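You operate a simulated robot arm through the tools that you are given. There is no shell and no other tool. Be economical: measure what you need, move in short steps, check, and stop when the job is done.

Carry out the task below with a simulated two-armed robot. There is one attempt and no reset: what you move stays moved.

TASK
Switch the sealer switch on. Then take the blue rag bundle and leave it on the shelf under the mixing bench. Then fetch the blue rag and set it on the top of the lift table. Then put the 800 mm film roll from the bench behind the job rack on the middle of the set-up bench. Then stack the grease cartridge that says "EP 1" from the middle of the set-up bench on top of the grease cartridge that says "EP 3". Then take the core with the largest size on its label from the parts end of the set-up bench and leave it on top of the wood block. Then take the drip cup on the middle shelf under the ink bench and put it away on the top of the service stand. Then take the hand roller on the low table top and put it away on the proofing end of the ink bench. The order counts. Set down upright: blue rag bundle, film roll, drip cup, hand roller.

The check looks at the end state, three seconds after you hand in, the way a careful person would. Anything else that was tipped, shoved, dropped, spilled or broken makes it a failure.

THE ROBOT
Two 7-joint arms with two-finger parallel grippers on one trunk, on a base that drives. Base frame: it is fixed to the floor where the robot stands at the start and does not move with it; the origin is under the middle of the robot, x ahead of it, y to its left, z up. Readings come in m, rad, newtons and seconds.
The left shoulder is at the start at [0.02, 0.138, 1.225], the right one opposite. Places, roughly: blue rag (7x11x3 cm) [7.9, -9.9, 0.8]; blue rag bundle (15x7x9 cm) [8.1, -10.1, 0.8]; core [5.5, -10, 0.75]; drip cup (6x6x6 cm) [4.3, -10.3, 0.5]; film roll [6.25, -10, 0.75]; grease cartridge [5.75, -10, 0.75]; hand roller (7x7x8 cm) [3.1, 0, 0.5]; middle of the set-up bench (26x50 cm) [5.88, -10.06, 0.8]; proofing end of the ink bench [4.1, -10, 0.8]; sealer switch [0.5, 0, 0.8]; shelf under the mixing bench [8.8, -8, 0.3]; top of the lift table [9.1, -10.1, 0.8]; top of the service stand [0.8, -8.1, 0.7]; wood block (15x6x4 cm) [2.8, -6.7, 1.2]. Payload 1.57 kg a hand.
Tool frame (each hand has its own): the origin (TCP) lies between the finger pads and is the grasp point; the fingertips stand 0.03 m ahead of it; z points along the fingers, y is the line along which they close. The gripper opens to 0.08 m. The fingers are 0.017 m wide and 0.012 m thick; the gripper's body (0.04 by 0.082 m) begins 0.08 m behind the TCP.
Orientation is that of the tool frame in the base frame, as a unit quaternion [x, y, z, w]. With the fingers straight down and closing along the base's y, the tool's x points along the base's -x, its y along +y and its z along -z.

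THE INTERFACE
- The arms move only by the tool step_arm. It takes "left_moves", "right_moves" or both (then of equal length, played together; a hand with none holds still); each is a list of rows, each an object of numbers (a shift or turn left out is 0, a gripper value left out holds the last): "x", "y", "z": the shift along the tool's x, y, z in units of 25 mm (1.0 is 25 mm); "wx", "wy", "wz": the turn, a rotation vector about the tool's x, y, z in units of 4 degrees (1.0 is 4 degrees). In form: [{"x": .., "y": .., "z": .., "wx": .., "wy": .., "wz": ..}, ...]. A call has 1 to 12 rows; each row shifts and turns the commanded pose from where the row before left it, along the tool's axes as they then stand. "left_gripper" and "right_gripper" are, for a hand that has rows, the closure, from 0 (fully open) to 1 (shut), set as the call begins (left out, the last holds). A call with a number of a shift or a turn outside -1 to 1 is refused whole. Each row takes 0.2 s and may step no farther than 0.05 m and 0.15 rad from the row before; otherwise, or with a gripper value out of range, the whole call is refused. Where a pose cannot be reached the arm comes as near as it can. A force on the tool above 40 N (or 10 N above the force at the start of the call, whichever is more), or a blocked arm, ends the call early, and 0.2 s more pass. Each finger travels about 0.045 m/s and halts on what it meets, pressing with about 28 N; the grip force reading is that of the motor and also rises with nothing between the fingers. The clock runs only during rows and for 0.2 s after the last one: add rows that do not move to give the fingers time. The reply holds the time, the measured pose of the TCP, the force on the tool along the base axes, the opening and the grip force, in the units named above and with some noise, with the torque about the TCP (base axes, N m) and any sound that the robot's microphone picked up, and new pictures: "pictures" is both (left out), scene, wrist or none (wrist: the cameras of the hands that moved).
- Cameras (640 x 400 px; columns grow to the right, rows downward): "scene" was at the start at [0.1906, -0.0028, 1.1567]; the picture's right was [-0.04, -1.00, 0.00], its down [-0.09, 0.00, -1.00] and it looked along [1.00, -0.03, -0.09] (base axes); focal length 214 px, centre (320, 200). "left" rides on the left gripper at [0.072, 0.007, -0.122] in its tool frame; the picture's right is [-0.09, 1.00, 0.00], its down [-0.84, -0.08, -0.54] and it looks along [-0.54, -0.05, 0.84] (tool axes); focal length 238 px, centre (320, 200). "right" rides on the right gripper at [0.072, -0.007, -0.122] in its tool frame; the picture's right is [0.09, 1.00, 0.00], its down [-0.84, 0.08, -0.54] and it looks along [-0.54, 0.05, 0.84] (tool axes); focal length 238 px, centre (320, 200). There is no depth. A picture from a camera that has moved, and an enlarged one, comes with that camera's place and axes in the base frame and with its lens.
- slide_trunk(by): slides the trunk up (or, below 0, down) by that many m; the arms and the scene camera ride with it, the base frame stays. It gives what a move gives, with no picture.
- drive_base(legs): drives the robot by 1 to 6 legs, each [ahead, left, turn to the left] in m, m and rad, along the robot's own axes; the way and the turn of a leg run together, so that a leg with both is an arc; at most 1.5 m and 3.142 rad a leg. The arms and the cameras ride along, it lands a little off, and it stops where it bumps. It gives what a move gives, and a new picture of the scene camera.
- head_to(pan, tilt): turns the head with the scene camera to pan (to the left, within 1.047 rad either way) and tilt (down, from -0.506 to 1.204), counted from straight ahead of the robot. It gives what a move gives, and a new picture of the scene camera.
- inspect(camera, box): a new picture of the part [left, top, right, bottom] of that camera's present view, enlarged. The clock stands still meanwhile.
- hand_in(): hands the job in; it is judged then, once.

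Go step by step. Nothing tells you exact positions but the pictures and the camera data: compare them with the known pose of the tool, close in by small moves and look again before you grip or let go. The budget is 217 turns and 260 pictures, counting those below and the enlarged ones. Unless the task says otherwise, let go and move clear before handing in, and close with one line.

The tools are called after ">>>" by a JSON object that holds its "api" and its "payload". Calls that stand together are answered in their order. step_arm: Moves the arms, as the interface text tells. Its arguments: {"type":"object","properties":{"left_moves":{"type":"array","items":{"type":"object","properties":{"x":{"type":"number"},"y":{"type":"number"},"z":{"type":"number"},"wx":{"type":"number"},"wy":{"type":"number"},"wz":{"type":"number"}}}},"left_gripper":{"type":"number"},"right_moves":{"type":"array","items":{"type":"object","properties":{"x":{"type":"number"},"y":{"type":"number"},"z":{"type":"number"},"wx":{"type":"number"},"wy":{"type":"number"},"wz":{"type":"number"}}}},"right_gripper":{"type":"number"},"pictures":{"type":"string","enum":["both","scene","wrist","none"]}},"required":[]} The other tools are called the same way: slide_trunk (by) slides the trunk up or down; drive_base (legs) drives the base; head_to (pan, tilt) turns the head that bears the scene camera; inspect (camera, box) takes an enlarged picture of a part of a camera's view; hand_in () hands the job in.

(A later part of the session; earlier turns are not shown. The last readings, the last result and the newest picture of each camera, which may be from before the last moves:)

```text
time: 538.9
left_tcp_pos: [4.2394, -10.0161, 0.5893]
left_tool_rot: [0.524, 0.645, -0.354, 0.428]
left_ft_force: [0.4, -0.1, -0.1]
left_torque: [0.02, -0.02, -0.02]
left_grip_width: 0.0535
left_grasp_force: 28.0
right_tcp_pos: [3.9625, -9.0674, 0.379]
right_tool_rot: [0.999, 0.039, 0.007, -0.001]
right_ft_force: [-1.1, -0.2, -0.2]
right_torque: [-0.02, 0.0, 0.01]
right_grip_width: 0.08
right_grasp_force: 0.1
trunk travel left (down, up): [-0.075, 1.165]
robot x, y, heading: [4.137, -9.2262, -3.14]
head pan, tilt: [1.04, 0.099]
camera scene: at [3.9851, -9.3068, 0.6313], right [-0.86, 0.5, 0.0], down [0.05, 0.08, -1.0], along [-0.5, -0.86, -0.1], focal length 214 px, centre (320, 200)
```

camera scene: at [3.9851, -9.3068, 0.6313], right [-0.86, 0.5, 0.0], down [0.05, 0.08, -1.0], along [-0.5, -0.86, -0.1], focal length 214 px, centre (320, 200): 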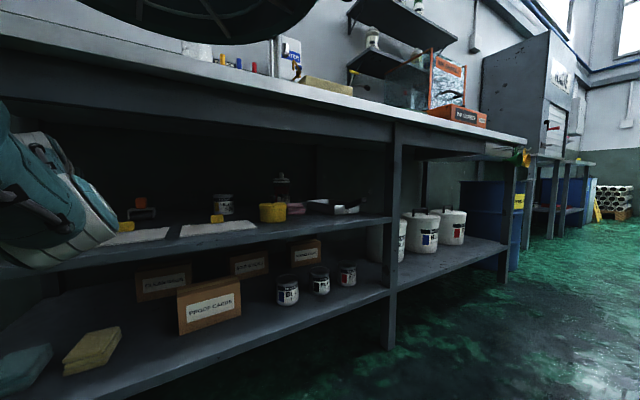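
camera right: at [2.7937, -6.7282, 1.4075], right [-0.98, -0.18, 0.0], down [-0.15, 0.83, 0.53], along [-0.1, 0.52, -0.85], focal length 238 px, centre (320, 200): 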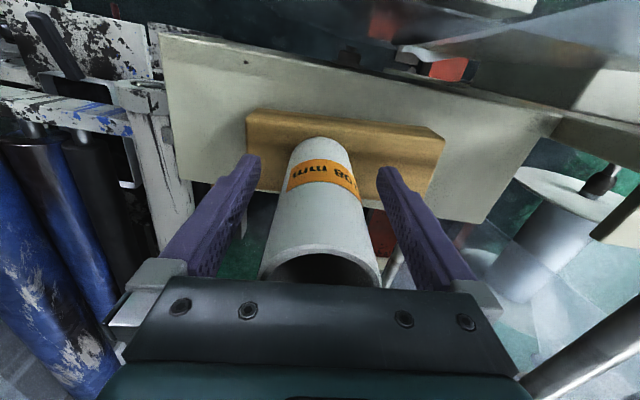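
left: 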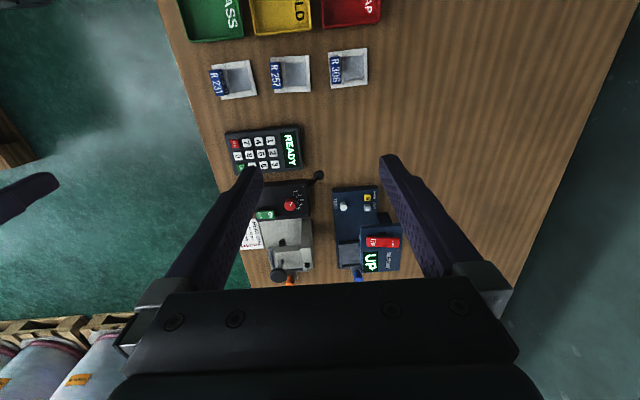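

Free. Continue backing out fully.

>>> {"api": "slide_trunk", "payload": {"by": 0.02}}

>>> {"api": "drive_base", "payload": {"legs": [[0, -0.42, 0]]}}

>>> {"api": "slide_trunk", "payload": {"by": 0.3}}

>>> {"api": "inspect", "payload": {"camera": "left", "box": [0, 0, 640, 400]}}

```text
time: 539.6
left_tcp_pos: [4.2401, -10.0121, 0.6074]
left_tool_rot: [0.524, 0.646, -0.353, 0.428]
left_ft_force: [-0.4, -0.4, -0.7]
left_torque: [0.0, -0.01, -0.04]
left_grip_width: 0.0533
left_grasp_force: 27.7
right_tcp_pos: [3.9612, -9.0643, 0.3983]
right_tool_rot: [0.999, 0.038, 0.008, -0.003]
right_ft_force: [-0.2, -0.4, 0.2]
right_torque: [-0.02, 0.02, 0.0]
right_grip_width: 0.0803
right_grasp_force: 0.1
trunk travel left (down, up): [-0.095, 1.145]
robot x, y, heading: [4.1348, -9.2235, -3.137]
head pan, tilt: [1.04, 0.099]
```

```text
time: 542.1
left_tcp_pos: [4.241, -9.607, 0.6097]
left_tool_rot: [0.523, 0.646, -0.353, 0.429]
left_ft_force: [0.3, -0.8, -0.5]
left_torque: [-0.02, 0.0, -0.01]
left_grip_width: 0.0533
left_grasp_force: 28.2
right_tcp_pos: [3.9603, -8.66, 0.3986]
right_tool_rot: [0.999, 0.041, 0.007, -0.002]
right_ft_force: [-0.3, -0.9, 0.3]
right_torque: [0.04, -0.02, -0.03]
right_grip_width: 0.08
right_grasp_force: 0.1
trunk travel left (down, up): [-0.095, 1.145]
robot x, y, heading: [4.1306, -8.8181, -3.136]
head pan, tilt: [1.04, 0.099]
camera scene: at [3.9839, -8.8999, 0.6512], right [-0.87, 0.5, 0.0], down [0.05, 0.09, -1.0], along [-0.5, -0.86, -0.1], focal length 214 px, centre (320, 200)
```

scene: 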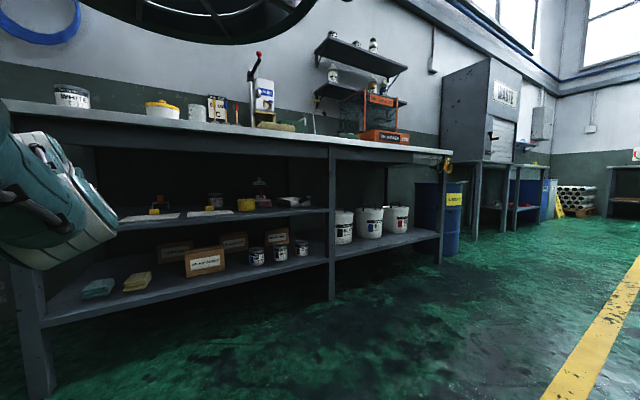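

```text
time: 545.1
left_tcp_pos: [4.2416, -9.6072, 0.909]
left_tool_rot: [0.523, 0.646, -0.354, 0.428]
left_ft_force: [0.0, -0.2, -0.3]
left_torque: [0.03, 0.02, 0.01]
left_grip_width: 0.0531
left_grasp_force: 27.9
right_tcp_pos: [3.9592, -8.659, 0.6987]
right_tool_rot: [0.999, 0.041, 0.007, -0.002]
right_ft_force: [1.3, 0.5, 0.6]
right_torque: [0.0, 0.03, 0.01]
right_grip_width: 0.0798
right_grasp_force: 0.2
trunk travel left (down, up): [-0.395, 0.845]
robot x, y, heading: [4.1337, -8.8171, -3.138]
head pan, tilt: [1.04, 0.099]
```

```text
1.00 times, centred on (320, 200) of left (not enlarged: the box is as wide or as high as the picture)
camera zoom: at [4.2197, -9.4682, 0.8878], right [0.98, 0.17, 0.08], down [-0.1, 0.16, 0.98], along [0.15, -0.97, 0.18], focal length 238 px, centre (320, 200)
```

zoom: 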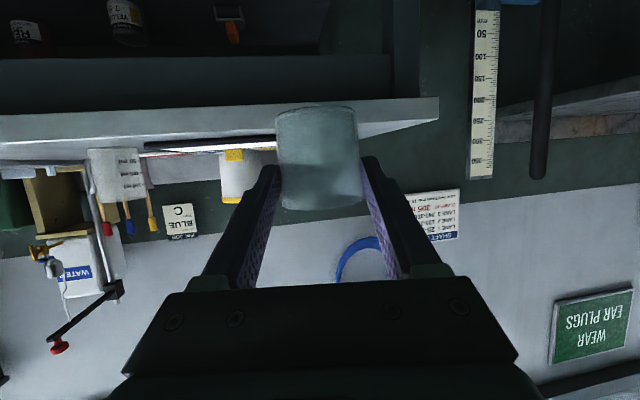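

The cup is held upright. Now raise, turn to heading 0 (left arm toward +y) and drive back to the service stand at x≈0.8.

>>> {"api": "slide_trunk", "payload": {"by": 0.3}}

>>> {"api": "drive_base", "payload": {"legs": [[0, 0, -3.138], [0, -0.35, 0], [-1.4, 0, 0], [-1.4, 0, 0], [-1.2, 0, 0]]}}

>>> {"api": "head_to", "payload": {"pan": 0.85, "tilt": 0.5}}

```text
time: 548.1
left_tcp_pos: [4.2411, -9.6056, 1.2076]
left_tool_rot: [0.522, 0.646, -0.353, 0.43]
left_ft_force: [0.4, -0.5, 0.4]
left_torque: [0.0, 0.01, -0.02]
left_grip_width: 0.0531
left_grasp_force: 28.5
right_tcp_pos: [3.9596, -8.6596, 0.9993]
right_tool_rot: [0.999, 0.041, 0.008, -0.002]
right_ft_force: [-0.2, 0.5, -0.1]
right_torque: [-0.02, -0.01, 0.01]
right_grip_width: 0.0797
right_grasp_force: 0.1
trunk travel left (down, up): [-0.695, 0.545]
robot x, y, heading: [4.1294, -8.8205, -3.133]
head pan, tilt: [1.04, 0.099]
```

```text
time: 576.7
left_tcp_pos: [0.044, -8.1507, 1.2086]
left_tool_rot: [0.639, -0.532, -0.424, -0.36]
left_ft_force: [-0.8, -0.3, 0.2]
left_torque: [-0.03, -0.02, -0.03]
left_grip_width: 0.0531
left_grasp_force: 28.0
right_tcp_pos: [0.2975, -9.1051, 0.9989]
right_tool_rot: [-0.027, 1.0, -0.001, -0.007]
right_ft_force: [-0.2, -0.3, 0.0]
right_torque: [0.0, 0.02, 0.03]
right_grip_width: 0.0799
right_grasp_force: 0.0
trunk travel left (down, up): [-0.695, 0.545]
robot x, y, heading: [0.1334, -8.9388, -0.025]
head pan, tilt: [1.04, 0.099]
camera scene: at [0.2786, -8.8646, 1.2511], right [0.85, -0.53, 0.0], down [-0.05, -0.08, -1.0], along [0.52, 0.85, -0.1], focal length 214 px, centre (320, 200)
```

scene: 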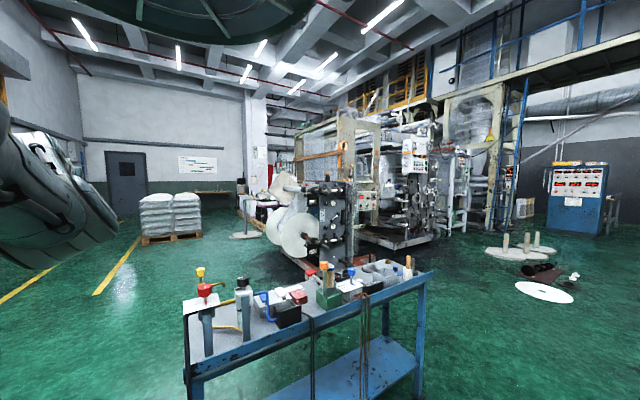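

```text
time: 577.5
left_tcp_pos: [0.0439, -8.1497, 1.2087]
left_tool_rot: [0.639, -0.532, -0.424, -0.359]
left_ft_force: [0.9, -0.6, -1.9]
left_torque: [-0.04, 0.0, -0.01]
left_grip_width: 0.0531
left_grasp_force: 28.2
right_tcp_pos: [0.2978, -9.1068, 1.0]
right_tool_rot: [-0.027, 1.0, -0.002, -0.007]
right_ft_force: [-0.1, 0.2, 0.1]
right_torque: [0.0, -0.02, 0.0]
right_grip_width: 0.0801
right_grasp_force: 0.1
trunk travel left (down, up): [-0.695, 0.545]
robot x, y, heading: [0.1294, -8.9373, -0.026]
head pan, tilt: [0.85, 0.499]
camera scene: at [0.2918, -8.8759, 1.2141], right [0.74, -0.68, 0.0], down [-0.32, -0.35, -0.88], along [0.6, 0.65, -0.48], focal length 214 px, centre (320, 200)
```

scene: 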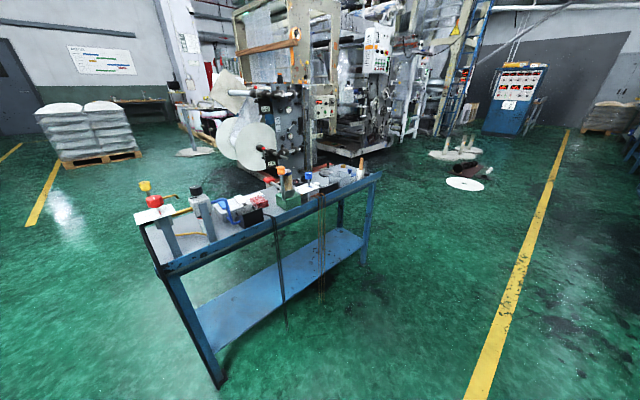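

>>> {"api": "inspect", "payload": {"camera": "scene", "box": [120, 140, 400, 315]}}

```text
2.29 times, centred on (260, 228) of scene
camera zoom: at [0.2918, -8.8759, 1.2141], right [0.74, -0.68, 0.0], down [-0.32, -0.35, -0.88], along [0.6, 0.65, -0.48], focal length 490 px, centre (457, 137)
```

zoom: 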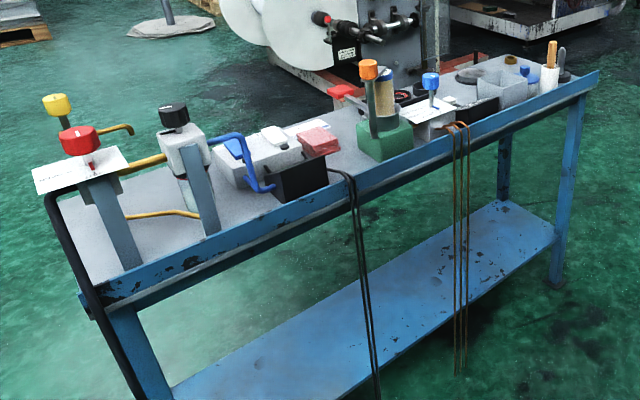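

>>> {"api": "slide_trunk", "payload": {"by": 0.4}}

>>> {"api": "head_to", "payload": {"pan": 1.04, "tilt": 0.8}}

>>> {"api": "inspect", "payload": {"camera": "scene", "box": [150, 90, 470, 290]}}

```text
time: 581.4
left_tcp_pos: [0.0439, -8.1508, 1.6094]
left_tool_rot: [0.639, -0.532, -0.423, -0.359]
left_ft_force: [0.6, 0.1, 0.0]
left_torque: [-0.01, 0.0, 0.0]
left_grip_width: 0.0531
left_grasp_force: 28.2
right_tcp_pos: [0.2962, -9.1059, 1.3991]
right_tool_rot: [-0.026, 1.0, -0.002, -0.008]
right_ft_force: [0.8, -0.3, -0.2]
right_torque: [0.01, -0.01, 0.03]
right_grip_width: 0.0796
right_grasp_force: 0.1
trunk travel left (down, up): [-1.095, 0.145]
robot x, y, heading: [0.1278, -8.9433, -0.025]
head pan, tilt: [0.85, 0.499]
```

```text
time: 582.2
left_tcp_pos: [0.0453, -8.1512, 1.609]
left_tool_rot: [0.639, -0.532, -0.424, -0.359]
left_ft_force: [-0.1, 0.6, -0.3]
left_torque: [0.03, 0.03, 0.0]
left_grip_width: 0.0533
left_grasp_force: 27.9
right_tcp_pos: [0.297, -9.1059, 1.3988]
right_tool_rot: [-0.026, 1.0, -0.002, -0.008]
right_ft_force: [-0.3, -0.7, 0.5]
right_torque: [0.03, 0.05, 0.01]
right_grip_width: 0.0797
right_grasp_force: 0.0
trunk travel left (down, up): [-1.095, 0.145]
robot x, y, heading: [0.133, -8.9441, -0.025]
head pan, tilt: [1.04, 0.799]
camera scene: at [0.2726, -8.8742, 1.5882], right [0.85, -0.53, 0.0], down [-0.38, -0.61, -0.7], along [0.37, 0.59, -0.72], focal length 214 px, centre (320, 200)
```

scene: 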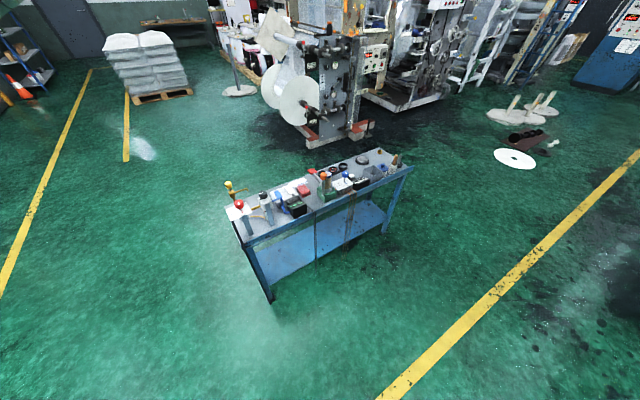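

```text
2.00 times, centred on (310, 190) of scene
camera zoom: at [0.2726, -8.8742, 1.5882], right [0.85, -0.53, 0.0], down [-0.38, -0.61, -0.7], along [0.37, 0.59, -0.72], focal length 429 px, centre (340, 220)
```

zoom: 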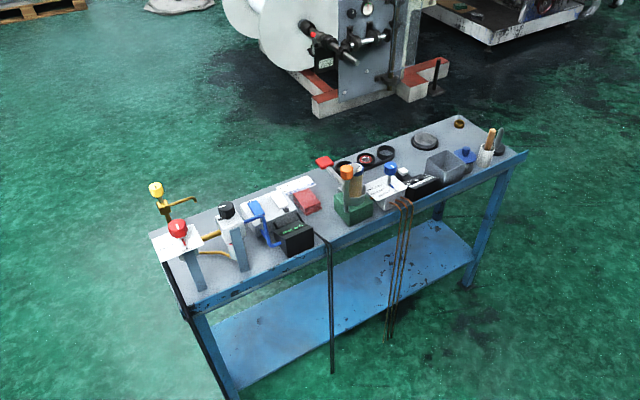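

>>> {"api": "inspect", "payload": {"camera": "scene", "box": [220, 140, 420, 265]}}

```text
3.20 times, centred on (320, 202) of scene
camera zoom: at [0.2726, -8.8742, 1.5882], right [0.85, -0.53, 0.0], down [-0.38, -0.61, -0.7], along [0.37, 0.59, -0.72], focal length 686 px, centre (320, 192)
```

zoom: 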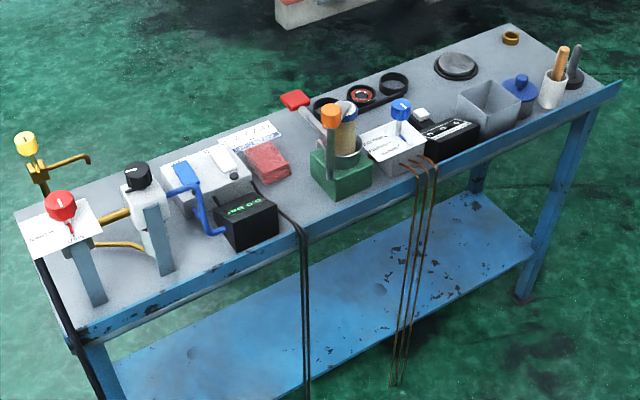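

Free spot on the stand: right-back area ≈[1.27, −8.05], best entered from the stand's right (+x) end. Drive round to x≈2.45 facing +y so the left arm points −x.

>>> {"api": "drive_base", "payload": {"legs": [[0, 0, 0.025], [1.2, 0, 0], [1.12, 0, 0], [0, 0, 1.571], [0.98, 0, 0]]}}

>>> {"api": "slide_trunk", "payload": {"by": -0.4}}

>>> {"api": "head_to", "payload": {"pan": 1.04, "tilt": 0.4}}

>>> {"api": "inspect", "payload": {"camera": "left", "box": [0, 0, 640, 400]}}

```text
time: 602.4
left_tcp_pos: [1.663, -8.0887, 1.6091]
left_tool_rot: [0.828, 0.073, -0.554, 0.044]
left_ft_force: [0.7, -1.2, 0.4]
left_torque: [-0.02, 0.01, 0.0]
left_grip_width: 0.053
left_grasp_force: 27.3
right_tcp_pos: [2.6197, -7.8391, 1.3984]
right_tool_rot: [0.724, -0.69, 0.008, 0.004]
right_ft_force: [-0.8, -0.4, -0.2]
right_torque: [0.03, -0.02, 0.01]
right_grip_width: 0.0798
right_grasp_force: 0.0
trunk travel left (down, up): [-1.095, 0.145]
robot x, y, heading: [2.4532, -8.0027, 1.542]
head pan, tilt: [1.04, 0.799]
camera scene: at [2.3862, -7.8614, 1.5881], right [0.53, 0.85, 0.0], down [0.61, -0.38, -0.7], along [-0.59, 0.37, -0.72], focal length 214 px, centre (320, 200)
```

scene: 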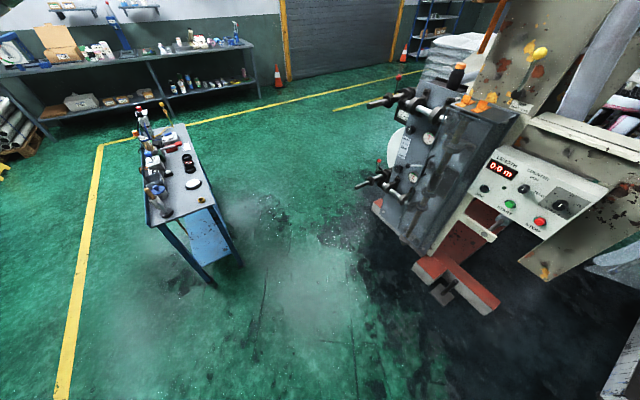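

```text
time: 606.2
left_tcp_pos: [1.6626, -8.0885, 1.2086]
left_tool_rot: [0.828, 0.073, -0.553, 0.044]
left_ft_force: [-1.1, -0.3, -0.7]
left_torque: [0.02, 0.01, 0.01]
left_grip_width: 0.0533
left_grasp_force: 28.1
right_tcp_pos: [2.6179, -7.84, 0.998]
right_tool_rot: [0.723, -0.691, 0.007, 0.004]
right_ft_force: [-0.1, -0.2, -0.7]
right_torque: [0.0, 0.01, 0.0]
right_grip_width: 0.0802
right_grasp_force: 0.1
trunk travel left (down, up): [-0.695, 0.545]
robot x, y, heading: [2.4531, -8.0065, 1.54]
head pan, tilt: [1.04, 0.799]
```

```text
time: 607.1
left_tcp_pos: [1.6621, -8.088, 1.2083]
left_tool_rot: [0.829, 0.073, -0.553, 0.044]
left_ft_force: [0.0, -0.7, 0.3]
left_torque: [-0.01, -0.01, 0.02]
left_grip_width: 0.0528
left_grasp_force: 28.2
right_tcp_pos: [2.6184, -7.8379, 0.9985]
right_tool_rot: [0.724, -0.69, 0.007, 0.005]
right_ft_force: [-0.5, -0.4, -0.4]
right_torque: [-0.01, -0.02, 0.01]
right_grip_width: 0.08
right_grasp_force: 0.2
trunk travel left (down, up): [-0.695, 0.545]
robot x, y, heading: [2.454, -8.0031, 1.542]
head pan, tilt: [1.04, 0.4]
camera scene: at [2.3761, -7.8551, 1.2231], right [0.53, 0.85, 0.0], down [0.33, -0.21, -0.92], along [-0.78, 0.49, -0.39], focal length 214 px, centre (320, 200)
```

scene: 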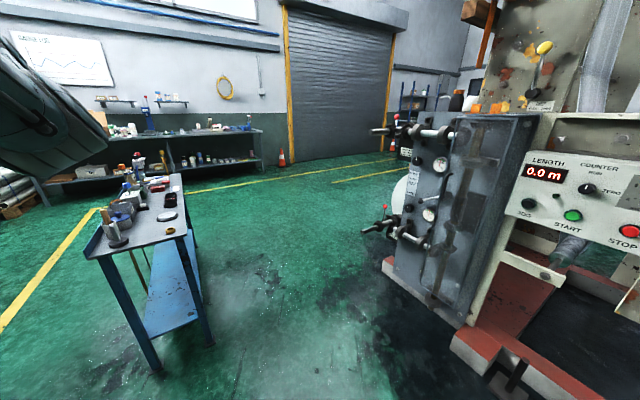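

```text
1.00 times, centred on (320, 200) of left (not enlarged: the box is as wide or as high as the picture)
camera zoom: at [1.8022, -8.0709, 1.1878], right [0.13, -0.99, 0.08], down [0.17, 0.1, 0.98], along [-0.98, -0.12, 0.18], focal length 238 px, centre (320, 200)
```

zoom: 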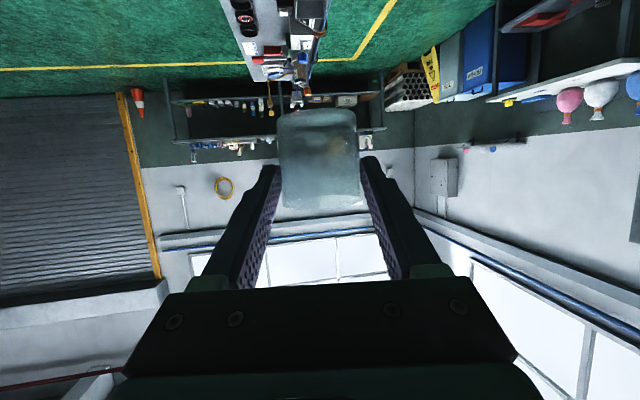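

>>> {"api": "inspect", "payload": {"camera": "scene", "box": [70, 140, 230, 270]}}

```text
3.08 times, centred on (150, 205) of scene
camera zoom: at [2.3761, -7.8551, 1.2231], right [0.53, 0.85, 0.0], down [0.33, -0.21, -0.92], along [-0.78, 0.49, -0.39], focal length 660 px, centre (843, 185)
```

zoom: 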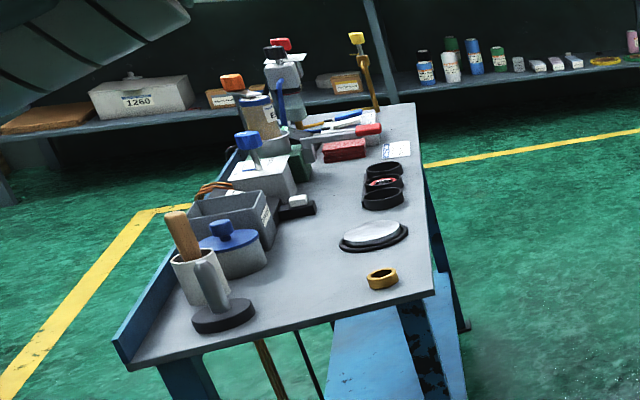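

The free corridor runs between the pots and the brass ring at y≈−8.066. Lower outside the table end, then slide in.

>>> {"api": "slide_trunk", "payload": {"by": -0.395}}

>>> {"api": "drive_base", "payload": {"legs": [[0.015, 0.22, 0]]}}

>>> {"api": "inspect", "payload": {"camera": "left", "box": [160, 0, 480, 200]}}

>>> {"api": "inspect", "payload": {"camera": "scene", "box": [0, 100, 240, 250]}}

```text
time: 610.9
left_tcp_pos: [1.6618, -8.0873, 0.8133]
left_tool_rot: [0.828, 0.073, -0.554, 0.044]
left_ft_force: [0.0, 0.7, -1.2]
left_torque: [0.0, -0.01, 0.03]
left_grip_width: 0.0529
left_grasp_force: 28.2
right_tcp_pos: [2.6195, -7.8384, 0.604]
right_tool_rot: [0.723, -0.69, 0.007, 0.004]
right_ft_force: [0.6, 0.0, -0.1]
right_torque: [0.0, 0.0, 0.02]
right_grip_width: 0.08
right_grasp_force: 0.0
trunk travel left (down, up): [-0.3, 0.94]
robot x, y, heading: [2.452, -8.002, 1.543]
head pan, tilt: [1.04, 0.4]
```

```text
time: 612.6
left_tcp_pos: [1.4422, -8.0637, 0.8124]
left_tool_rot: [0.829, 0.072, -0.553, 0.043]
left_ft_force: [0.6, -0.3, 0.0]
left_torque: [0.01, -0.03, 0.01]
left_grip_width: 0.0531
left_grasp_force: 28.0
right_tcp_pos: [2.3995, -7.8181, 0.604]
right_tool_rot: [0.722, -0.691, 0.007, 0.005]
right_ft_force: [0.5, 0.9, 0.1]
right_torque: [0.02, -0.03, -0.02]
right_grip_width: 0.0798
right_grasp_force: 0.1
trunk travel left (down, up): [-0.3, 0.94]
robot x, y, heading: [2.2346, -7.9867, 1.541]
head pan, tilt: [1.04, 0.4]
camera scene: at [2.1561, -7.8328, 0.8282], right [0.53, 0.85, 0.0], down [0.33, -0.21, -0.92], along [-0.78, 0.49, -0.39], focal length 214 px, centre (320, 200)
```

scene: 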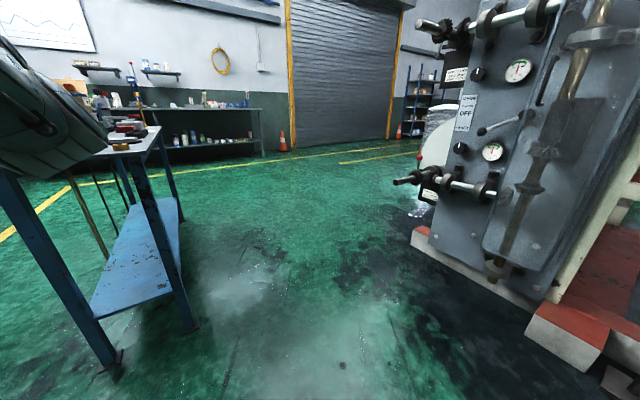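

```text
2.00 times, centred on (320, 100) of left
camera zoom: at [1.5813, -8.0462, 0.7927], right [0.13, -0.99, 0.08], down [0.17, 0.1, 0.98], along [-0.98, -0.12, 0.18], focal length 477 px, centre (320, 400)
```

zoom: 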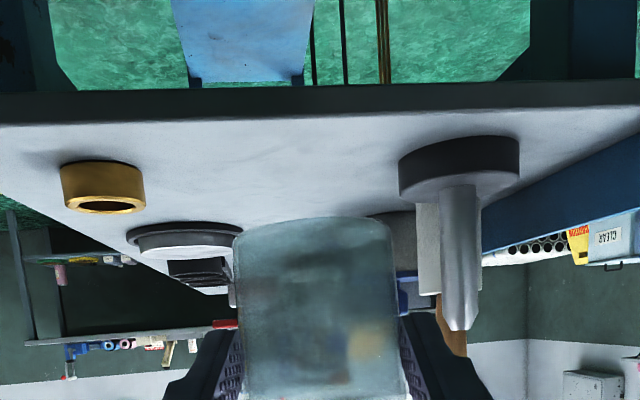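

```text
2.67 times, centred on (120, 175) of scene
camera zoom: at [2.1561, -7.8328, 0.8282], right [0.53, 0.85, 0.0], down [0.33, -0.21, -0.92], along [-0.78, 0.49, -0.39], focal length 572 px, centre (853, 267)
```

zoom: 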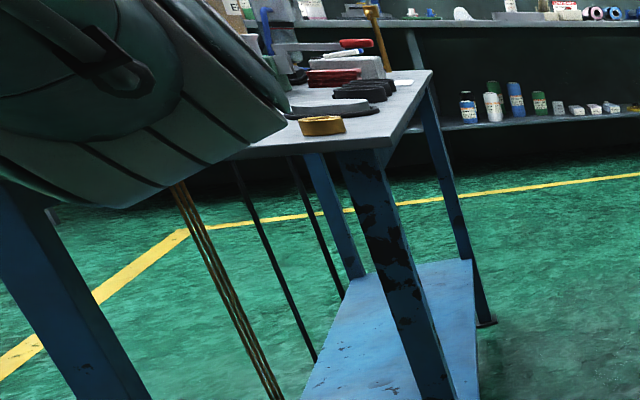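

Corridor measured: ring edge y≈−8.00, black base edge y≈−8.129; my path y≈−8.065 is centred. Slide in 0.127 m.

>>> {"api": "drive_base", "payload": {"legs": [[0.003, 0.127, 0]]}}

>>> {"api": "inspect", "payload": {"camera": "left", "box": [160, 0, 480, 200]}}

```text
time: 613.8
left_tcp_pos: [1.3155, -8.0555, 0.8132]
left_tool_rot: [0.829, 0.071, -0.554, 0.042]
left_ft_force: [0.7, 0.5, -0.6]
left_torque: [-0.01, -0.01, -0.02]
left_grip_width: 0.0533
left_grasp_force: 28.0
right_tcp_pos: [2.273, -7.8117, 0.604]
right_tool_rot: [0.722, -0.692, 0.008, 0.004]
right_ft_force: [-0.2, -0.5, 0.0]
right_torque: [0.02, -0.03, -0.01]
right_grip_width: 0.08
right_grasp_force: 0.1
trunk travel left (down, up): [-0.3, 0.94]
robot x, y, heading: [2.1063, -7.9756, 1.536]
head pan, tilt: [1.04, 0.4]
camera scene: at [2.0293, -7.8255, 0.8282], right [0.53, 0.84, 0.0], down [0.33, -0.21, -0.92], along [-0.78, 0.49, -0.39], focal length 214 px, centre (320, 200)
```

scene: 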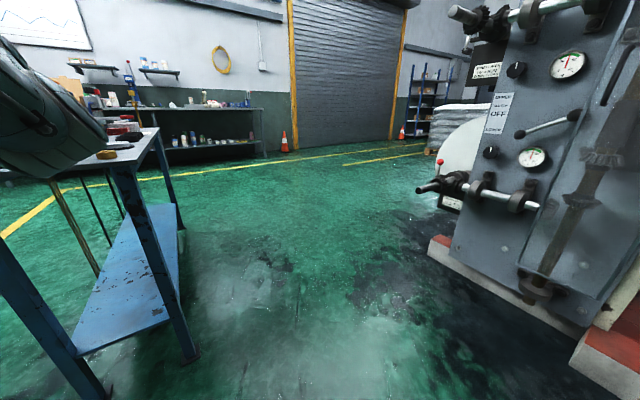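

```text
2.00 times, centred on (320, 100) of left
camera zoom: at [1.4544, -8.0384, 0.7924], right [0.13, -0.99, 0.08], down [0.17, 0.1, 0.98], along [-0.98, -0.11, 0.18], focal length 477 px, centre (320, 400)
```

zoom: 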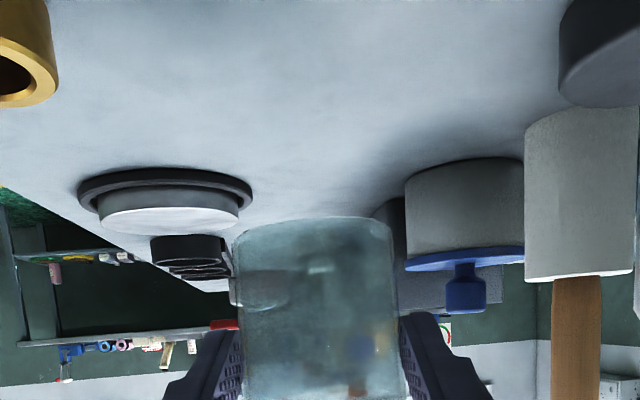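

Shift 6 mm and lower to the table.

>>> {"api": "step_arm", "payload": {"left_moves": [{"y": 0.24}, {}], "pictures": "none"}}

>>> {"api": "slide_trunk", "payload": {"by": -0.027}}

>>> {"api": "step_arm", "payload": {"left_moves": [{"x": 0.093, "z": 0.038}, {"x": 0.093, "z": 0.038}, {"x": 0.093, "z": 0.038}, {"x": 0.093, "z": 0.038}, {"x": 0.093, "z": 0.038}], "pictures": "none"}}

>>> {"api": "inspect", "payload": {"camera": "left", "box": [160, 0, 480, 200]}}

```text
time: 614.4
left_tcp_pos: [1.3144, -8.0608, 0.813]
left_tool_rot: [0.829, 0.071, -0.553, 0.043]
left_ft_force: [-0.3, -0.8, 0.2]
left_torque: [0.0, 0.01, 0.01]
left_grip_width: 0.0532
left_grasp_force: 27.8
right_tcp_pos: [2.2712, -7.8104, 0.6035]
right_tool_rot: [0.722, -0.692, 0.006, 0.003]
right_ft_force: [-0.2, 0.8, -0.5]
right_torque: [-0.01, 0.01, 0.01]
right_grip_width: 0.0803
right_grasp_force: 0.0
trunk travel left (down, up): [-0.3, 0.94]
robot x, y, heading: [2.1048, -7.9734, 1.541]
head pan, tilt: [1.04, 0.4]
```

```text
time: 615.2
left_tcp_pos: [1.3138, -8.0602, 0.7863]
left_tool_rot: [0.829, 0.07, -0.554, 0.041]
left_ft_force: [0.3, -0.1, -0.4]
left_torque: [0.01, -0.01, -0.03]
left_grip_width: 0.0528
left_grasp_force: 27.5
right_tcp_pos: [2.2735, -7.8099, 0.5766]
right_tool_rot: [0.722, -0.692, 0.007, 0.004]
right_ft_force: [0.9, -0.3, 0.2]
right_torque: [-0.02, 0.04, 0.0]
right_grip_width: 0.0797
right_grasp_force: 0.0
trunk travel left (down, up): [-0.273, 0.967]
robot x, y, heading: [2.1041, -7.9754, 1.535]
head pan, tilt: [1.04, 0.4]
```

```text
time: 616.4
left_tcp_pos: [1.3138, -8.0621, 0.774]
left_tool_rot: [0.829, 0.071, -0.554, 0.042]
left_ft_force: [-0.5, 0.1, 0.3]
left_torque: [-0.02, -0.04, 0.03]
left_grip_width: 0.0532
left_grasp_force: 28.0
right_tcp_pos: [2.2725, -7.8097, 0.5778]
right_tool_rot: [0.722, -0.692, 0.008, 0.004]
right_ft_force: [-0.8, 0.1, 0.0]
right_torque: [0.02, 0.0, 0.0]
right_grip_width: 0.0799
right_grasp_force: 0.1
trunk travel left (down, up): [-0.273, 0.967]
robot x, y, heading: [2.1042, -7.9738, 1.533]
head pan, tilt: [1.04, 0.4]
```

```text
2.00 times, centred on (320, 100) of left
camera zoom: at [1.455, -8.0437, 0.7525], right [0.13, -0.99, 0.08], down [0.17, 0.1, 0.98], along [-0.98, -0.11, 0.18], focal length 477 px, centre (320, 400)
```

zoom: 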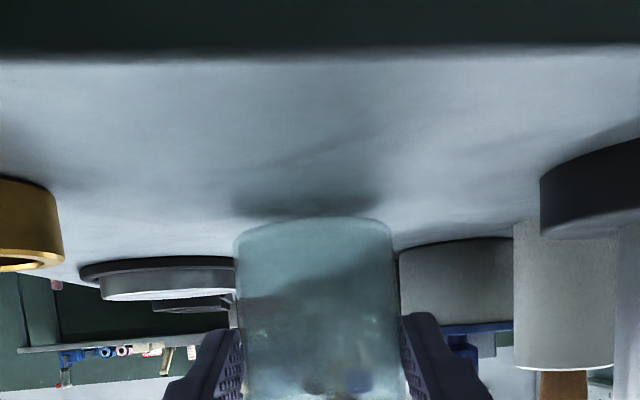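

>>> {"api": "step_arm", "payload": {"left_moves": [{"x": 0.093, "z": 0.038}, {"x": 0.093, "z": 0.038}, {"x": 0.093, "z": 0.038}, {"x": 0.093, "z": 0.038}, {"x": 0.093, "z": 0.038}], "pictures": "none"}}

>>> {"api": "inspect", "payload": {"camera": "left", "box": [160, 0, 480, 200]}}

```text
time: 617.6
left_tcp_pos: [1.3134, -8.061, 0.7656]
left_tool_rot: [0.826, 0.071, -0.557, 0.043]
left_ft_force: [3.2, 2.9, 16.6]
left_torque: [-0.1, 0.0, 0.02]
left_grip_width: 0.0533
left_grasp_force: 27.5
right_tcp_pos: [2.2691, -7.8104, 0.5776]
right_tool_rot: [0.722, -0.692, 0.007, 0.004]
right_ft_force: [0.4, 0.5, -0.6]
right_torque: [0.01, 0.02, 0.0]
right_grip_width: 0.08
right_grasp_force: 0.0
trunk travel left (down, up): [-0.273, 0.967]
robot x, y, heading: [2.1065, -7.974, 1.537]
head pan, tilt: [1.04, 0.4]
```

```text
2.00 times, centred on (320, 100) of left
camera zoom: at [1.4529, -8.044, 0.7437], right [0.13, -0.99, 0.08], down [0.17, 0.1, 0.98], along [-0.98, -0.12, 0.19], focal length 477 px, centre (320, 400)
```

zoom: 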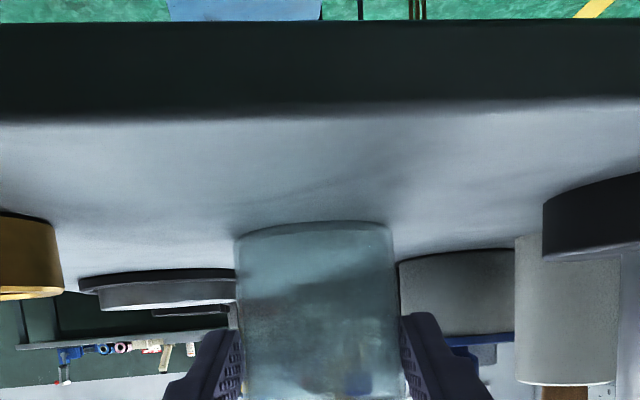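

On the table. Ease 2 mm and open partially, then retract along +x.

>>> {"api": "step_arm", "payload": {"left_moves": [{"x": -0.06, "z": -0.025}, {}], "pictures": "none"}}

>>> {"api": "step_arm", "payload": {"left_moves": [{}, {}, {}], "left_gripper": 0.15, "pictures": "none"}}

>>> {"api": "inspect", "payload": {"camera": "left", "box": [160, 0, 480, 200]}}

```text
time: 618.2
left_tcp_pos: [1.3146, -8.0602, 0.7659]
left_tool_rot: [0.827, 0.072, -0.556, 0.043]
left_ft_force: [0.4, 2.9, 17.0]
left_torque: [-0.11, 0.24, -0.03]
left_grip_width: 0.0528
left_grasp_force: 28.1
right_tcp_pos: [2.2688, -7.8098, 0.5765]
right_tool_rot: [0.721, -0.693, 0.007, 0.005]
right_ft_force: [0.2, 0.3, 0.0]
right_torque: [-0.01, 0.0, -0.02]
right_grip_width: 0.08
right_grasp_force: 0.1
trunk travel left (down, up): [-0.273, 0.967]
robot x, y, heading: [2.1082, -7.9761, 1.538]
head pan, tilt: [1.04, 0.4]
```

```text
time: 619.0
left_tcp_pos: [1.3163, -8.0607, 0.7618]
left_tool_rot: [0.829, 0.071, -0.553, 0.043]
left_ft_force: [-0.1, 0.5, 0.1]
left_torque: [-0.02, 0.01, 0.02]
left_grip_width: 0.068
left_grasp_force: 0.0
right_tcp_pos: [2.2734, -7.8099, 0.5763]
right_tool_rot: [0.722, -0.692, 0.008, 0.004]
right_ft_force: [0.4, 0.7, -0.2]
right_torque: [0.01, 0.01, 0.02]
right_grip_width: 0.0799
right_grasp_force: 0.0
trunk travel left (down, up): [-0.273, 0.967]
robot x, y, heading: [2.1035, -7.975, 1.543]
head pan, tilt: [1.04, 0.4]
```

```text
2.00 times, centred on (320, 100) of left
camera zoom: at [1.4564, -8.0445, 0.7411], right [0.13, -0.99, 0.08], down [0.16, 0.1, 0.98], along [-0.98, -0.11, 0.17], focal length 477 px, centre (320, 400)
```

zoom: 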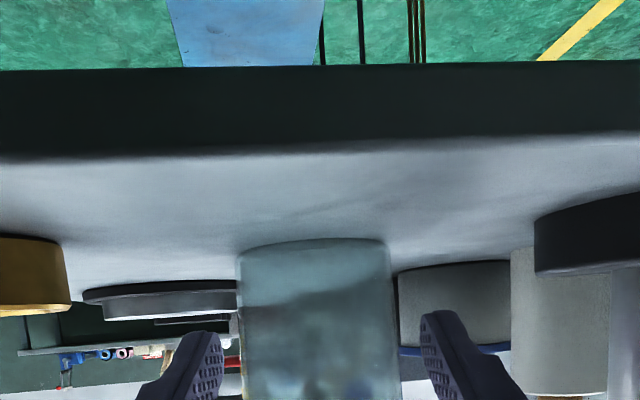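

Released cleanly. Retract along the tool axis with the arm, then move away.

>>> {"api": "step_arm", "payload": {"left_moves": [{"z": -0.5}, {"z": -0.7}, {"z": -0.8}, {"z": -0.9}, {"z": -0.9}, {}], "pictures": "none"}}

>>> {"api": "inspect", "payload": {"camera": "left", "box": [0, 0, 640, 400]}}

```text
time: 620.4
left_tcp_pos: [1.4042, -8.0455, 0.8002]
left_tool_rot: [0.83, 0.07, -0.552, 0.041]
left_ft_force: [0.3, -0.3, 0.7]
left_torque: [-0.03, 0.01, 0.0]
left_grip_width: 0.0684
left_grasp_force: 0.0
right_tcp_pos: [2.2718, -7.8113, 0.5784]
right_tool_rot: [0.722, -0.691, 0.007, 0.004]
right_ft_force: [-0.3, -0.2, 0.4]
right_torque: [-0.01, -0.01, 0.01]
right_grip_width: 0.0802
right_grasp_force: 0.1
trunk travel left (down, up): [-0.273, 0.967]
robot x, y, heading: [2.1018, -7.9752, 1.542]
head pan, tilt: [1.04, 0.4]
```

```text
1.00 times, centred on (320, 200) of left (not enlarged: the box is as wide or as high as the picture)
camera zoom: at [1.5441, -8.0303, 0.7797], right [0.13, -0.99, 0.08], down [0.17, 0.1, 0.98], along [-0.98, -0.11, 0.18], focal length 238 px, centre (320, 200)
```

zoom: 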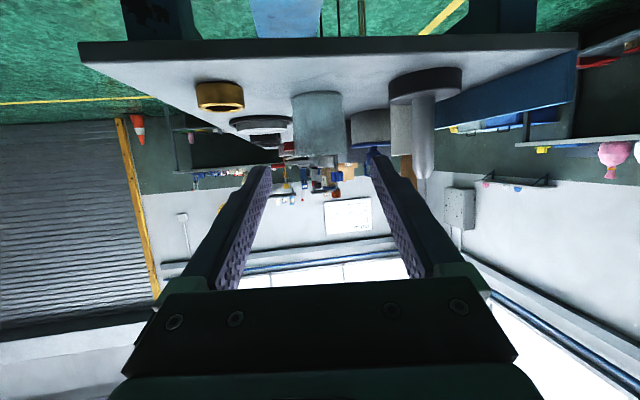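

The cup is placed. Now for the hand roller at [3.1, 0]: back off from the stand, raise, and fold the left arm forward.

>>> {"api": "drive_base", "payload": {"legs": [[0, -0.35, 0], [-0.95, 0, 0.03]]}}

>>> {"api": "slide_trunk", "payload": {"by": 0.4}}

>>> {"api": "step_arm", "payload": {"left_moves": [{"y": -1, "wx": 0.51, "wz": 0.206}, {"y": -1, "wx": 0.51, "wz": 0.206}, {"y": -1, "wx": 0.51, "wz": 0.206}, {"y": -1, "wx": 0.51, "wz": 0.206}, {"y": -1, "wx": 0.51, "wz": 0.206}, {"y": -1, "wx": 0.51, "wz": 0.206}, {"y": -1, "wx": 0.51, "wz": 0.206}, {"y": -1, "wx": 0.51, "wz": 0.206}, {"y": -1, "wx": 0.51, "wz": 0.206}, {"y": -1, "wx": 0.51, "wz": 0.206}, {"y": -1, "wx": 0.51, "wz": 0.206}, {"y": -1, "wx": 0.51, "wz": 0.206}], "left_gripper": 1, "pictures": "none"}}

>>> {"api": "step_arm", "payload": {"left_moves": [{"y": -1, "wx": 0.51, "wz": 0.206}, {"y": -1, "wx": 0.51, "wz": 0.206}, {"y": -1, "wx": 0.51, "wz": 0.206}, {"y": -1, "wx": 0.51, "wz": 0.206}, {"y": -1, "wx": 0.51, "wz": 0.206}, {"y": -1, "wx": 0.51, "wz": 0.206}, {"y": -1, "wx": 0.51, "wz": 0.206}, {"y": -1, "wx": 0.51, "wz": 0.206}, {"y": -1, "wx": 0.51, "wz": 0.206}, {"y": -1, "wx": 0.51, "wz": 0.206}, {"y": -1, "wx": 0.51, "wz": 0.206}, {"y": -1, "wx": 0.51, "wz": 0.206}], "pictures": "none"}}

>>> {"api": "step_arm", "payload": {"left_moves": [{"y": -1, "wx": 0.51, "wz": 0.206}, {"y": -1, "wx": 0.51, "wz": 0.206}, {"y": -1, "wx": 0.51, "wz": 0.206}, {"y": -1, "wx": 0.51, "wz": 0.206}, {"y": -1, "wx": 0.51, "wz": 0.206}, {"y": -1, "wx": 0.51, "wz": 0.206}, {"y": -1, "wx": 0.51, "wz": 0.206}, {"y": -1, "wx": 0.51, "wz": 0.206}, {"y": -1, "wx": 0.51, "wz": 0.206}, {}], "pictures": "none"}}

```text
time: 627.2
left_tcp_pos: [1.7315, -9.0337, 0.8007]
left_tool_rot: [0.828, 0.079, -0.553, 0.048]
left_ft_force: [0.9, -0.6, 0.3]
left_torque: [0.02, 0.0, -0.01]
left_grip_width: 0.068
left_grasp_force: 0.1
right_tcp_pos: [2.5952, -8.7806, 0.5763]
right_tool_rot: [0.729, -0.685, 0.007, 0.004]
right_ft_force: [0.6, -1.2, -0.7]
right_torque: [0.02, -0.01, 0.0]
right_grip_width: 0.08
right_grasp_force: 0.0
trunk travel left (down, up): [-0.273, 0.967]
robot x, y, heading: [2.4325, -8.9444, 1.555]
head pan, tilt: [1.04, 0.4]
camera scene: at [2.3521, -8.7997, 0.8012], right [0.52, 0.86, 0.0], down [0.33, -0.2, -0.92], along [-0.79, 0.48, -0.39], focal length 214 px, centre (320, 200)
```

scene: 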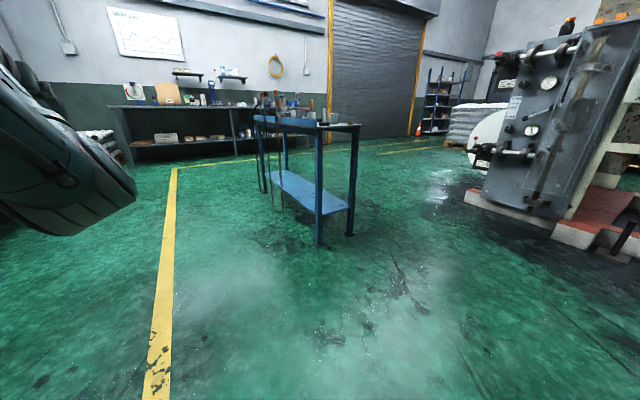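

```text
time: 631.1
left_tcp_pos: [1.733, -9.0346, 1.2007]
left_tool_rot: [0.828, 0.08, -0.553, 0.048]
left_ft_force: [0.3, -0.1, -1.2]
left_torque: [-0.02, 0.0, -0.02]
left_grip_width: 0.0679
left_grasp_force: 0.1
right_tcp_pos: [2.595, -8.7795, 0.9773]
right_tool_rot: [0.729, -0.685, 0.008, 0.003]
right_ft_force: [0.3, 0.4, 0.5]
right_torque: [-0.02, 0.03, 0.04]
right_grip_width: 0.0801
right_grasp_force: 0.1
trunk travel left (down, up): [-0.673, 0.567]
robot x, y, heading: [2.433, -8.9485, 1.56]
head pan, tilt: [1.04, 0.4]
```

```text
time: 633.7
left_tcp_pos: [1.7382, -8.7354, 1.2028]
left_tool_rot: [0.823, -0.109, -0.551, -0.081]
left_ft_force: [0.4, -0.3, 0.8]
left_torque: [-0.02, 0.03, -0.03]
left_grip_width: 0.0002
left_grasp_force: 21.4
right_tcp_pos: [2.594, -8.7799, 0.9777]
right_tool_rot: [0.729, -0.684, 0.007, 0.004]
right_ft_force: [-1.4, -0.3, 0.1]
right_torque: [-0.02, -0.02, -0.05]
right_grip_width: 0.0799
right_grasp_force: 0.1
trunk travel left (down, up): [-0.673, 0.567]
robot x, y, heading: [2.4322, -8.9446, 1.559]
head pan, tilt: [1.04, 0.4]
```

```text
time: 636.3
left_tcp_pos: [1.8784, -8.4754, 1.2089]
left_tool_rot: [0.775, -0.293, -0.521, -0.206]
left_ft_force: [0.1, 0.2, 0.3]
left_torque: [0.04, 0.02, -0.03]
left_grip_width: 0.0001
left_grasp_force: 21.2
right_tcp_pos: [2.5946, -8.78, 0.9766]
right_tool_rot: [0.729, -0.685, 0.008, 0.003]
right_ft_force: [0.1, 0.1, 0.0]
right_torque: [0.02, 0.01, 0.01]
right_grip_width: 0.0801
right_grasp_force: 0.0
trunk travel left (down, up): [-0.673, 0.567]
robot x, y, heading: [2.4319, -8.9498, 1.564]
head pan, tilt: [1.04, 0.4]
```

```text
time: 638.5
left_tcp_pos: [2.0524, -8.333, 1.2118]
left_tool_rot: [0.711, -0.423, -0.479, -0.295]
left_ft_force: [-0.6, -1.1, -0.5]
left_torque: [0.01, 0.0, -0.04]
left_grip_width: 0.0001
left_grasp_force: 21.5
right_tcp_pos: [2.5942, -8.7811, 0.9773]
right_tool_rot: [0.729, -0.685, 0.007, 0.003]
right_ft_force: [0.9, -0.6, 0.4]
right_torque: [0.0, 0.02, 0.0]
right_grip_width: 0.0802
right_grasp_force: 0.0
trunk travel left (down, up): [-0.673, 0.567]
robot x, y, heading: [2.433, -8.9494, 1.559]
head pan, tilt: [1.04, 0.4]
```

>>> {"api": "step_arm", "payload": {"left_moves": [{"y": -1, "wx": 0.51, "wz": 0.206}, {"y": -1, "wx": 0.51, "wz": 0.206}, {"y": -1, "wx": 0.51, "wz": 0.206}, {"y": -1, "wx": 0.51, "wz": 0.206}, {"y": -1, "wx": 0.51, "wz": 0.206}, {"y": -1, "wx": 0.51, "wz": 0.206}, {"y": -1, "wx": 0.51, "wz": 0.206}, {"y": -1, "wx": 0.51, "wz": 0.206}, {"y": -0.8, "wx": 0.51, "wz": 0.206}, {"wx": 0.51, "wz": 0.206}, {"wx": 0.51, "wz": 0.206}, {"wx": 0.51, "wz": 0.206}], "pictures": "none"}}

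>>> {"api": "step_arm", "payload": {"left_moves": [{"wy": 1, "z": -0.8}, {"wy": 1, "z": -0.8}, {"wy": 1, "z": -0.8}, {"wy": 1, "z": -0.8}, {"wy": 1, "z": -0.6}, {"wy": 1, "z": -0.5}, {"wy": 1}, {"wy": 1}, {"wy": 1}, {"wy": 1}, {"wy": 1}, {"wy": 1}], "pictures": "none"}}

>>> {"api": "step_arm", "payload": {"left_moves": [{"wy": 1, "x": 0.6}, {"wy": 1, "x": 0.6}, {"wy": 1, "x": 0.6}, {"wy": 1, "x": 0.6}, {"wy": 0.9, "x": 0.6}, {"x": 0.8}, {"x": 0.8}, {"x": 0.8}, {"x": 0.8}, {}], "pictures": "none"}}

>>> {"api": "drive_base", "payload": {"legs": [[0, 1.15, 0.012], [0, 1.15, 0], [0, 1.13, 0], [1.4, 0, 0], [1.4, 0, 0], [1.4, 0, 0]]}}

```text
time: 641.1
left_tcp_pos: [2.247, -8.2686, 1.2066]
left_tool_rot: [0.594, -0.573, -0.402, -0.396]
left_ft_force: [0.1, 0.3, -0.8]
left_torque: [0.0, 0.0, 0.02]
left_grip_width: 0.0002
left_grasp_force: 21.1
left hand out of reach, approached as far as the arm can: row 7, 8
right_tcp_pos: [2.5949, -8.7794, 0.9766]
right_tool_rot: [0.729, -0.685, 0.007, 0.004]
right_ft_force: [1.0, 1.1, 0.6]
right_torque: [0.04, 0.01, -0.02]
right_grip_width: 0.0801
right_grasp_force: 0.0
trunk travel left (down, up): [-0.673, 0.567]
robot x, y, heading: [2.434, -8.9505, 1.555]
head pan, tilt: [1.04, 0.4]
```

```text
time: 642.2
left_tcp_pos: [2.2516, -8.3263, 1.1579]
left_tool_rot: [0.671, -0.652, -0.253, -0.246]
left_ft_force: [-0.5, -0.9, 0.2]
left_torque: [-0.01, 0.02, 0.0]
left_grip_width: 0.0002
left_grasp_force: 20.6
left hand out of reach, approached as far as the arm can: row 1, 2, 3, 4
right_tcp_pos: [2.5946, -8.7798, 0.9767]
right_tool_rot: [0.729, -0.684, 0.008, 0.004]
right_ft_force: [0.1, 0.0, -0.2]
right_torque: [-0.01, 0.01, -0.01]
right_grip_width: 0.08
right_grasp_force: 0.1
trunk travel left (down, up): [-0.673, 0.567]
robot x, y, heading: [2.4327, -8.9482, 1.557]
head pan, tilt: [1.04, 0.4]
stopped in row 5 (left hand): the arm was blocked; the commanded pose is now the measured one
```

```text
time: 644.4
left_tcp_pos: [2.2586, -8.3876, 1.1027]
left_tool_rot: [0.705, -0.684, -0.136, -0.133]
left_ft_force: [-0.1, -2.0, -0.4]
left_torque: [0.0, 0.02, 0.01]
left_grip_width: 0.0001
left_grasp_force: 21.9
left hand out of reach, approached as far as the arm can: row 6, 7, 8, 9
right_tcp_pos: [2.5944, -8.7798, 0.9758]
right_tool_rot: [0.729, -0.684, 0.008, 0.004]
right_ft_force: [0.7, 0.0, -0.2]
right_torque: [0.03, 0.03, 0.01]
right_grip_width: 0.0798
right_grasp_force: 0.1
trunk travel left (down, up): [-0.673, 0.567]
robot x, y, heading: [2.4313, -8.9467, 1.563]
head pan, tilt: [1.04, 0.4]
```

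```text
time: 680.5
left_tcp_pos: [-1.0678, -4.3074, 1.1041]
left_tool_rot: [-0.694, 0.695, 0.134, 0.134]
left_ft_force: [0.1, -0.3, 0.7]
left_torque: [-0.02, -0.02, -0.02]
left_grip_width: 0.0
left_grasp_force: 21.2
right_tcp_pos: [-0.7417, -4.7101, 0.9764]
right_tool_rot: [0.718, -0.696, 0.008, 0.003]
right_ft_force: [-0.2, 0.0, 0.1]
right_torque: [-0.01, -0.01, 0.06]
right_grip_width: 0.0801
right_grasp_force: 0.0
trunk travel left (down, up): [-0.673, 0.567]
robot x, y, heading: [-0.9108, -4.8728, 1.529]
head pan, tilt: [1.04, 0.4]
camera scene: at [-0.986, -4.7218, 1.2012], right [0.54, 0.84, 0.0], down [0.33, -0.21, -0.92], along [-0.77, 0.5, -0.39], focal length 214 px, centre (320, 200)
```

scene: 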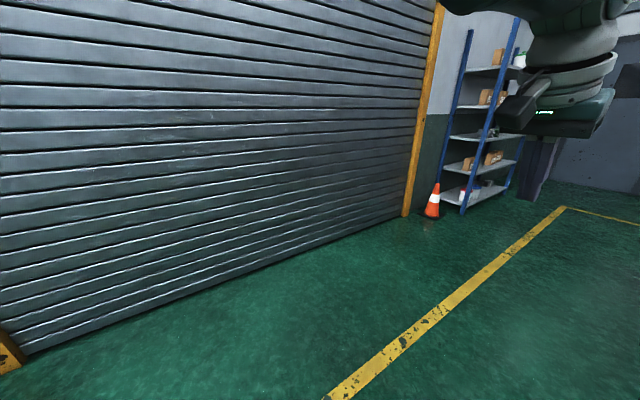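

Continue north to y≈−0.4 and turn to face +x along the bench.

>>> {"api": "drive_base", "payload": {"legs": [[0, 0.04, 0.042], [1.5, 0, 0], [1.5, 0, 0], [1.47, 0, 0], [0, 0, -1.571]]}}

>>> {"api": "head_to", "payload": {"pan": 0, "tilt": 0.35}}

```text
time: 706.4
left_tcp_pos: [-0.3304, -0.1649, 1.1038]
left_tool_rot: [-0.019, 0.982, 0.004, 0.189]
left_ft_force: [0.5, -0.5, -0.8]
left_torque: [0.01, 0.01, 0.0]
left_grip_width: 0.0001
left_grasp_force: 21.7
right_tcp_pos: [-0.7206, -0.505, 0.9762]
right_tool_rot: [-0.036, 0.999, -0.003, -0.008]
right_ft_force: [0.2, 0.2, -0.2]
right_torque: [-0.01, 0.0, -0.02]
right_grip_width: 0.08
right_grasp_force: 0.0
trunk travel left (down, up): [-0.673, 0.567]
robot x, y, heading: [-0.8871, -0.3427, -0.004]
head pan, tilt: [1.04, 0.4]
camera scene: at [-0.7439, -0.2631, 1.2012], right [0.86, -0.51, 0.0], down [-0.2, -0.33, -0.92], along [0.47, 0.79, -0.39], focal length 214 px, centre (320, 200)
```

scene: 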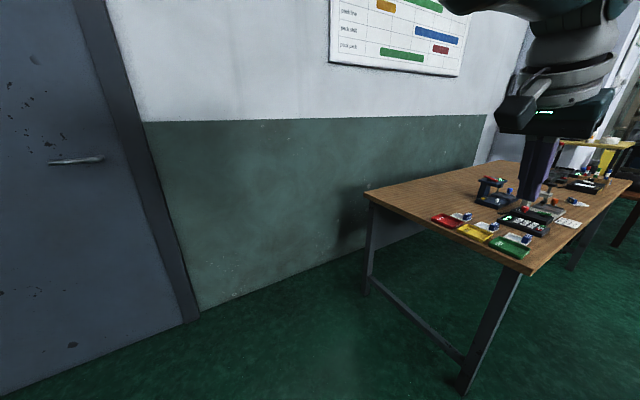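

```text
time: 707.7
left_tcp_pos: [-0.3313, -0.1647, 1.1033]
left_tool_rot: [-0.019, 0.982, 0.004, 0.19]
left_ft_force: [0.2, -0.2, 0.2]
left_torque: [0.02, -0.01, 0.01]
left_grip_width: 0.0
left_grasp_force: 21.4
right_tcp_pos: [-0.7203, -0.5049, 0.9768]
right_tool_rot: [-0.036, 0.999, -0.003, -0.008]
right_ft_force: [-0.2, -0.8, 0.8]
right_torque: [-0.01, 0.03, -0.02]
right_grip_width: 0.08
right_grasp_force: 0.1
trunk travel left (down, up): [-0.673, 0.567]
robot x, y, heading: [-0.8917, -0.3475, -0.005]
head pan, tilt: [0.0, 0.351]
camera scene: at [-0.698, -0.3431, 1.2057], right [0.0, -1.0, 0.0], down [-0.34, 0.0, -0.94], along [0.94, 0.0, -0.34], focal length 214 px, centre (320, 200)
```

scene: 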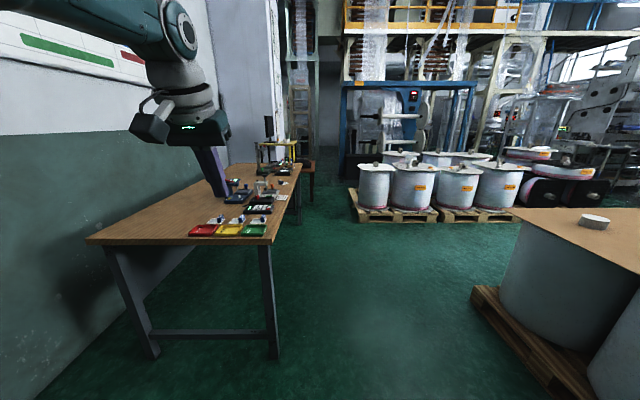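

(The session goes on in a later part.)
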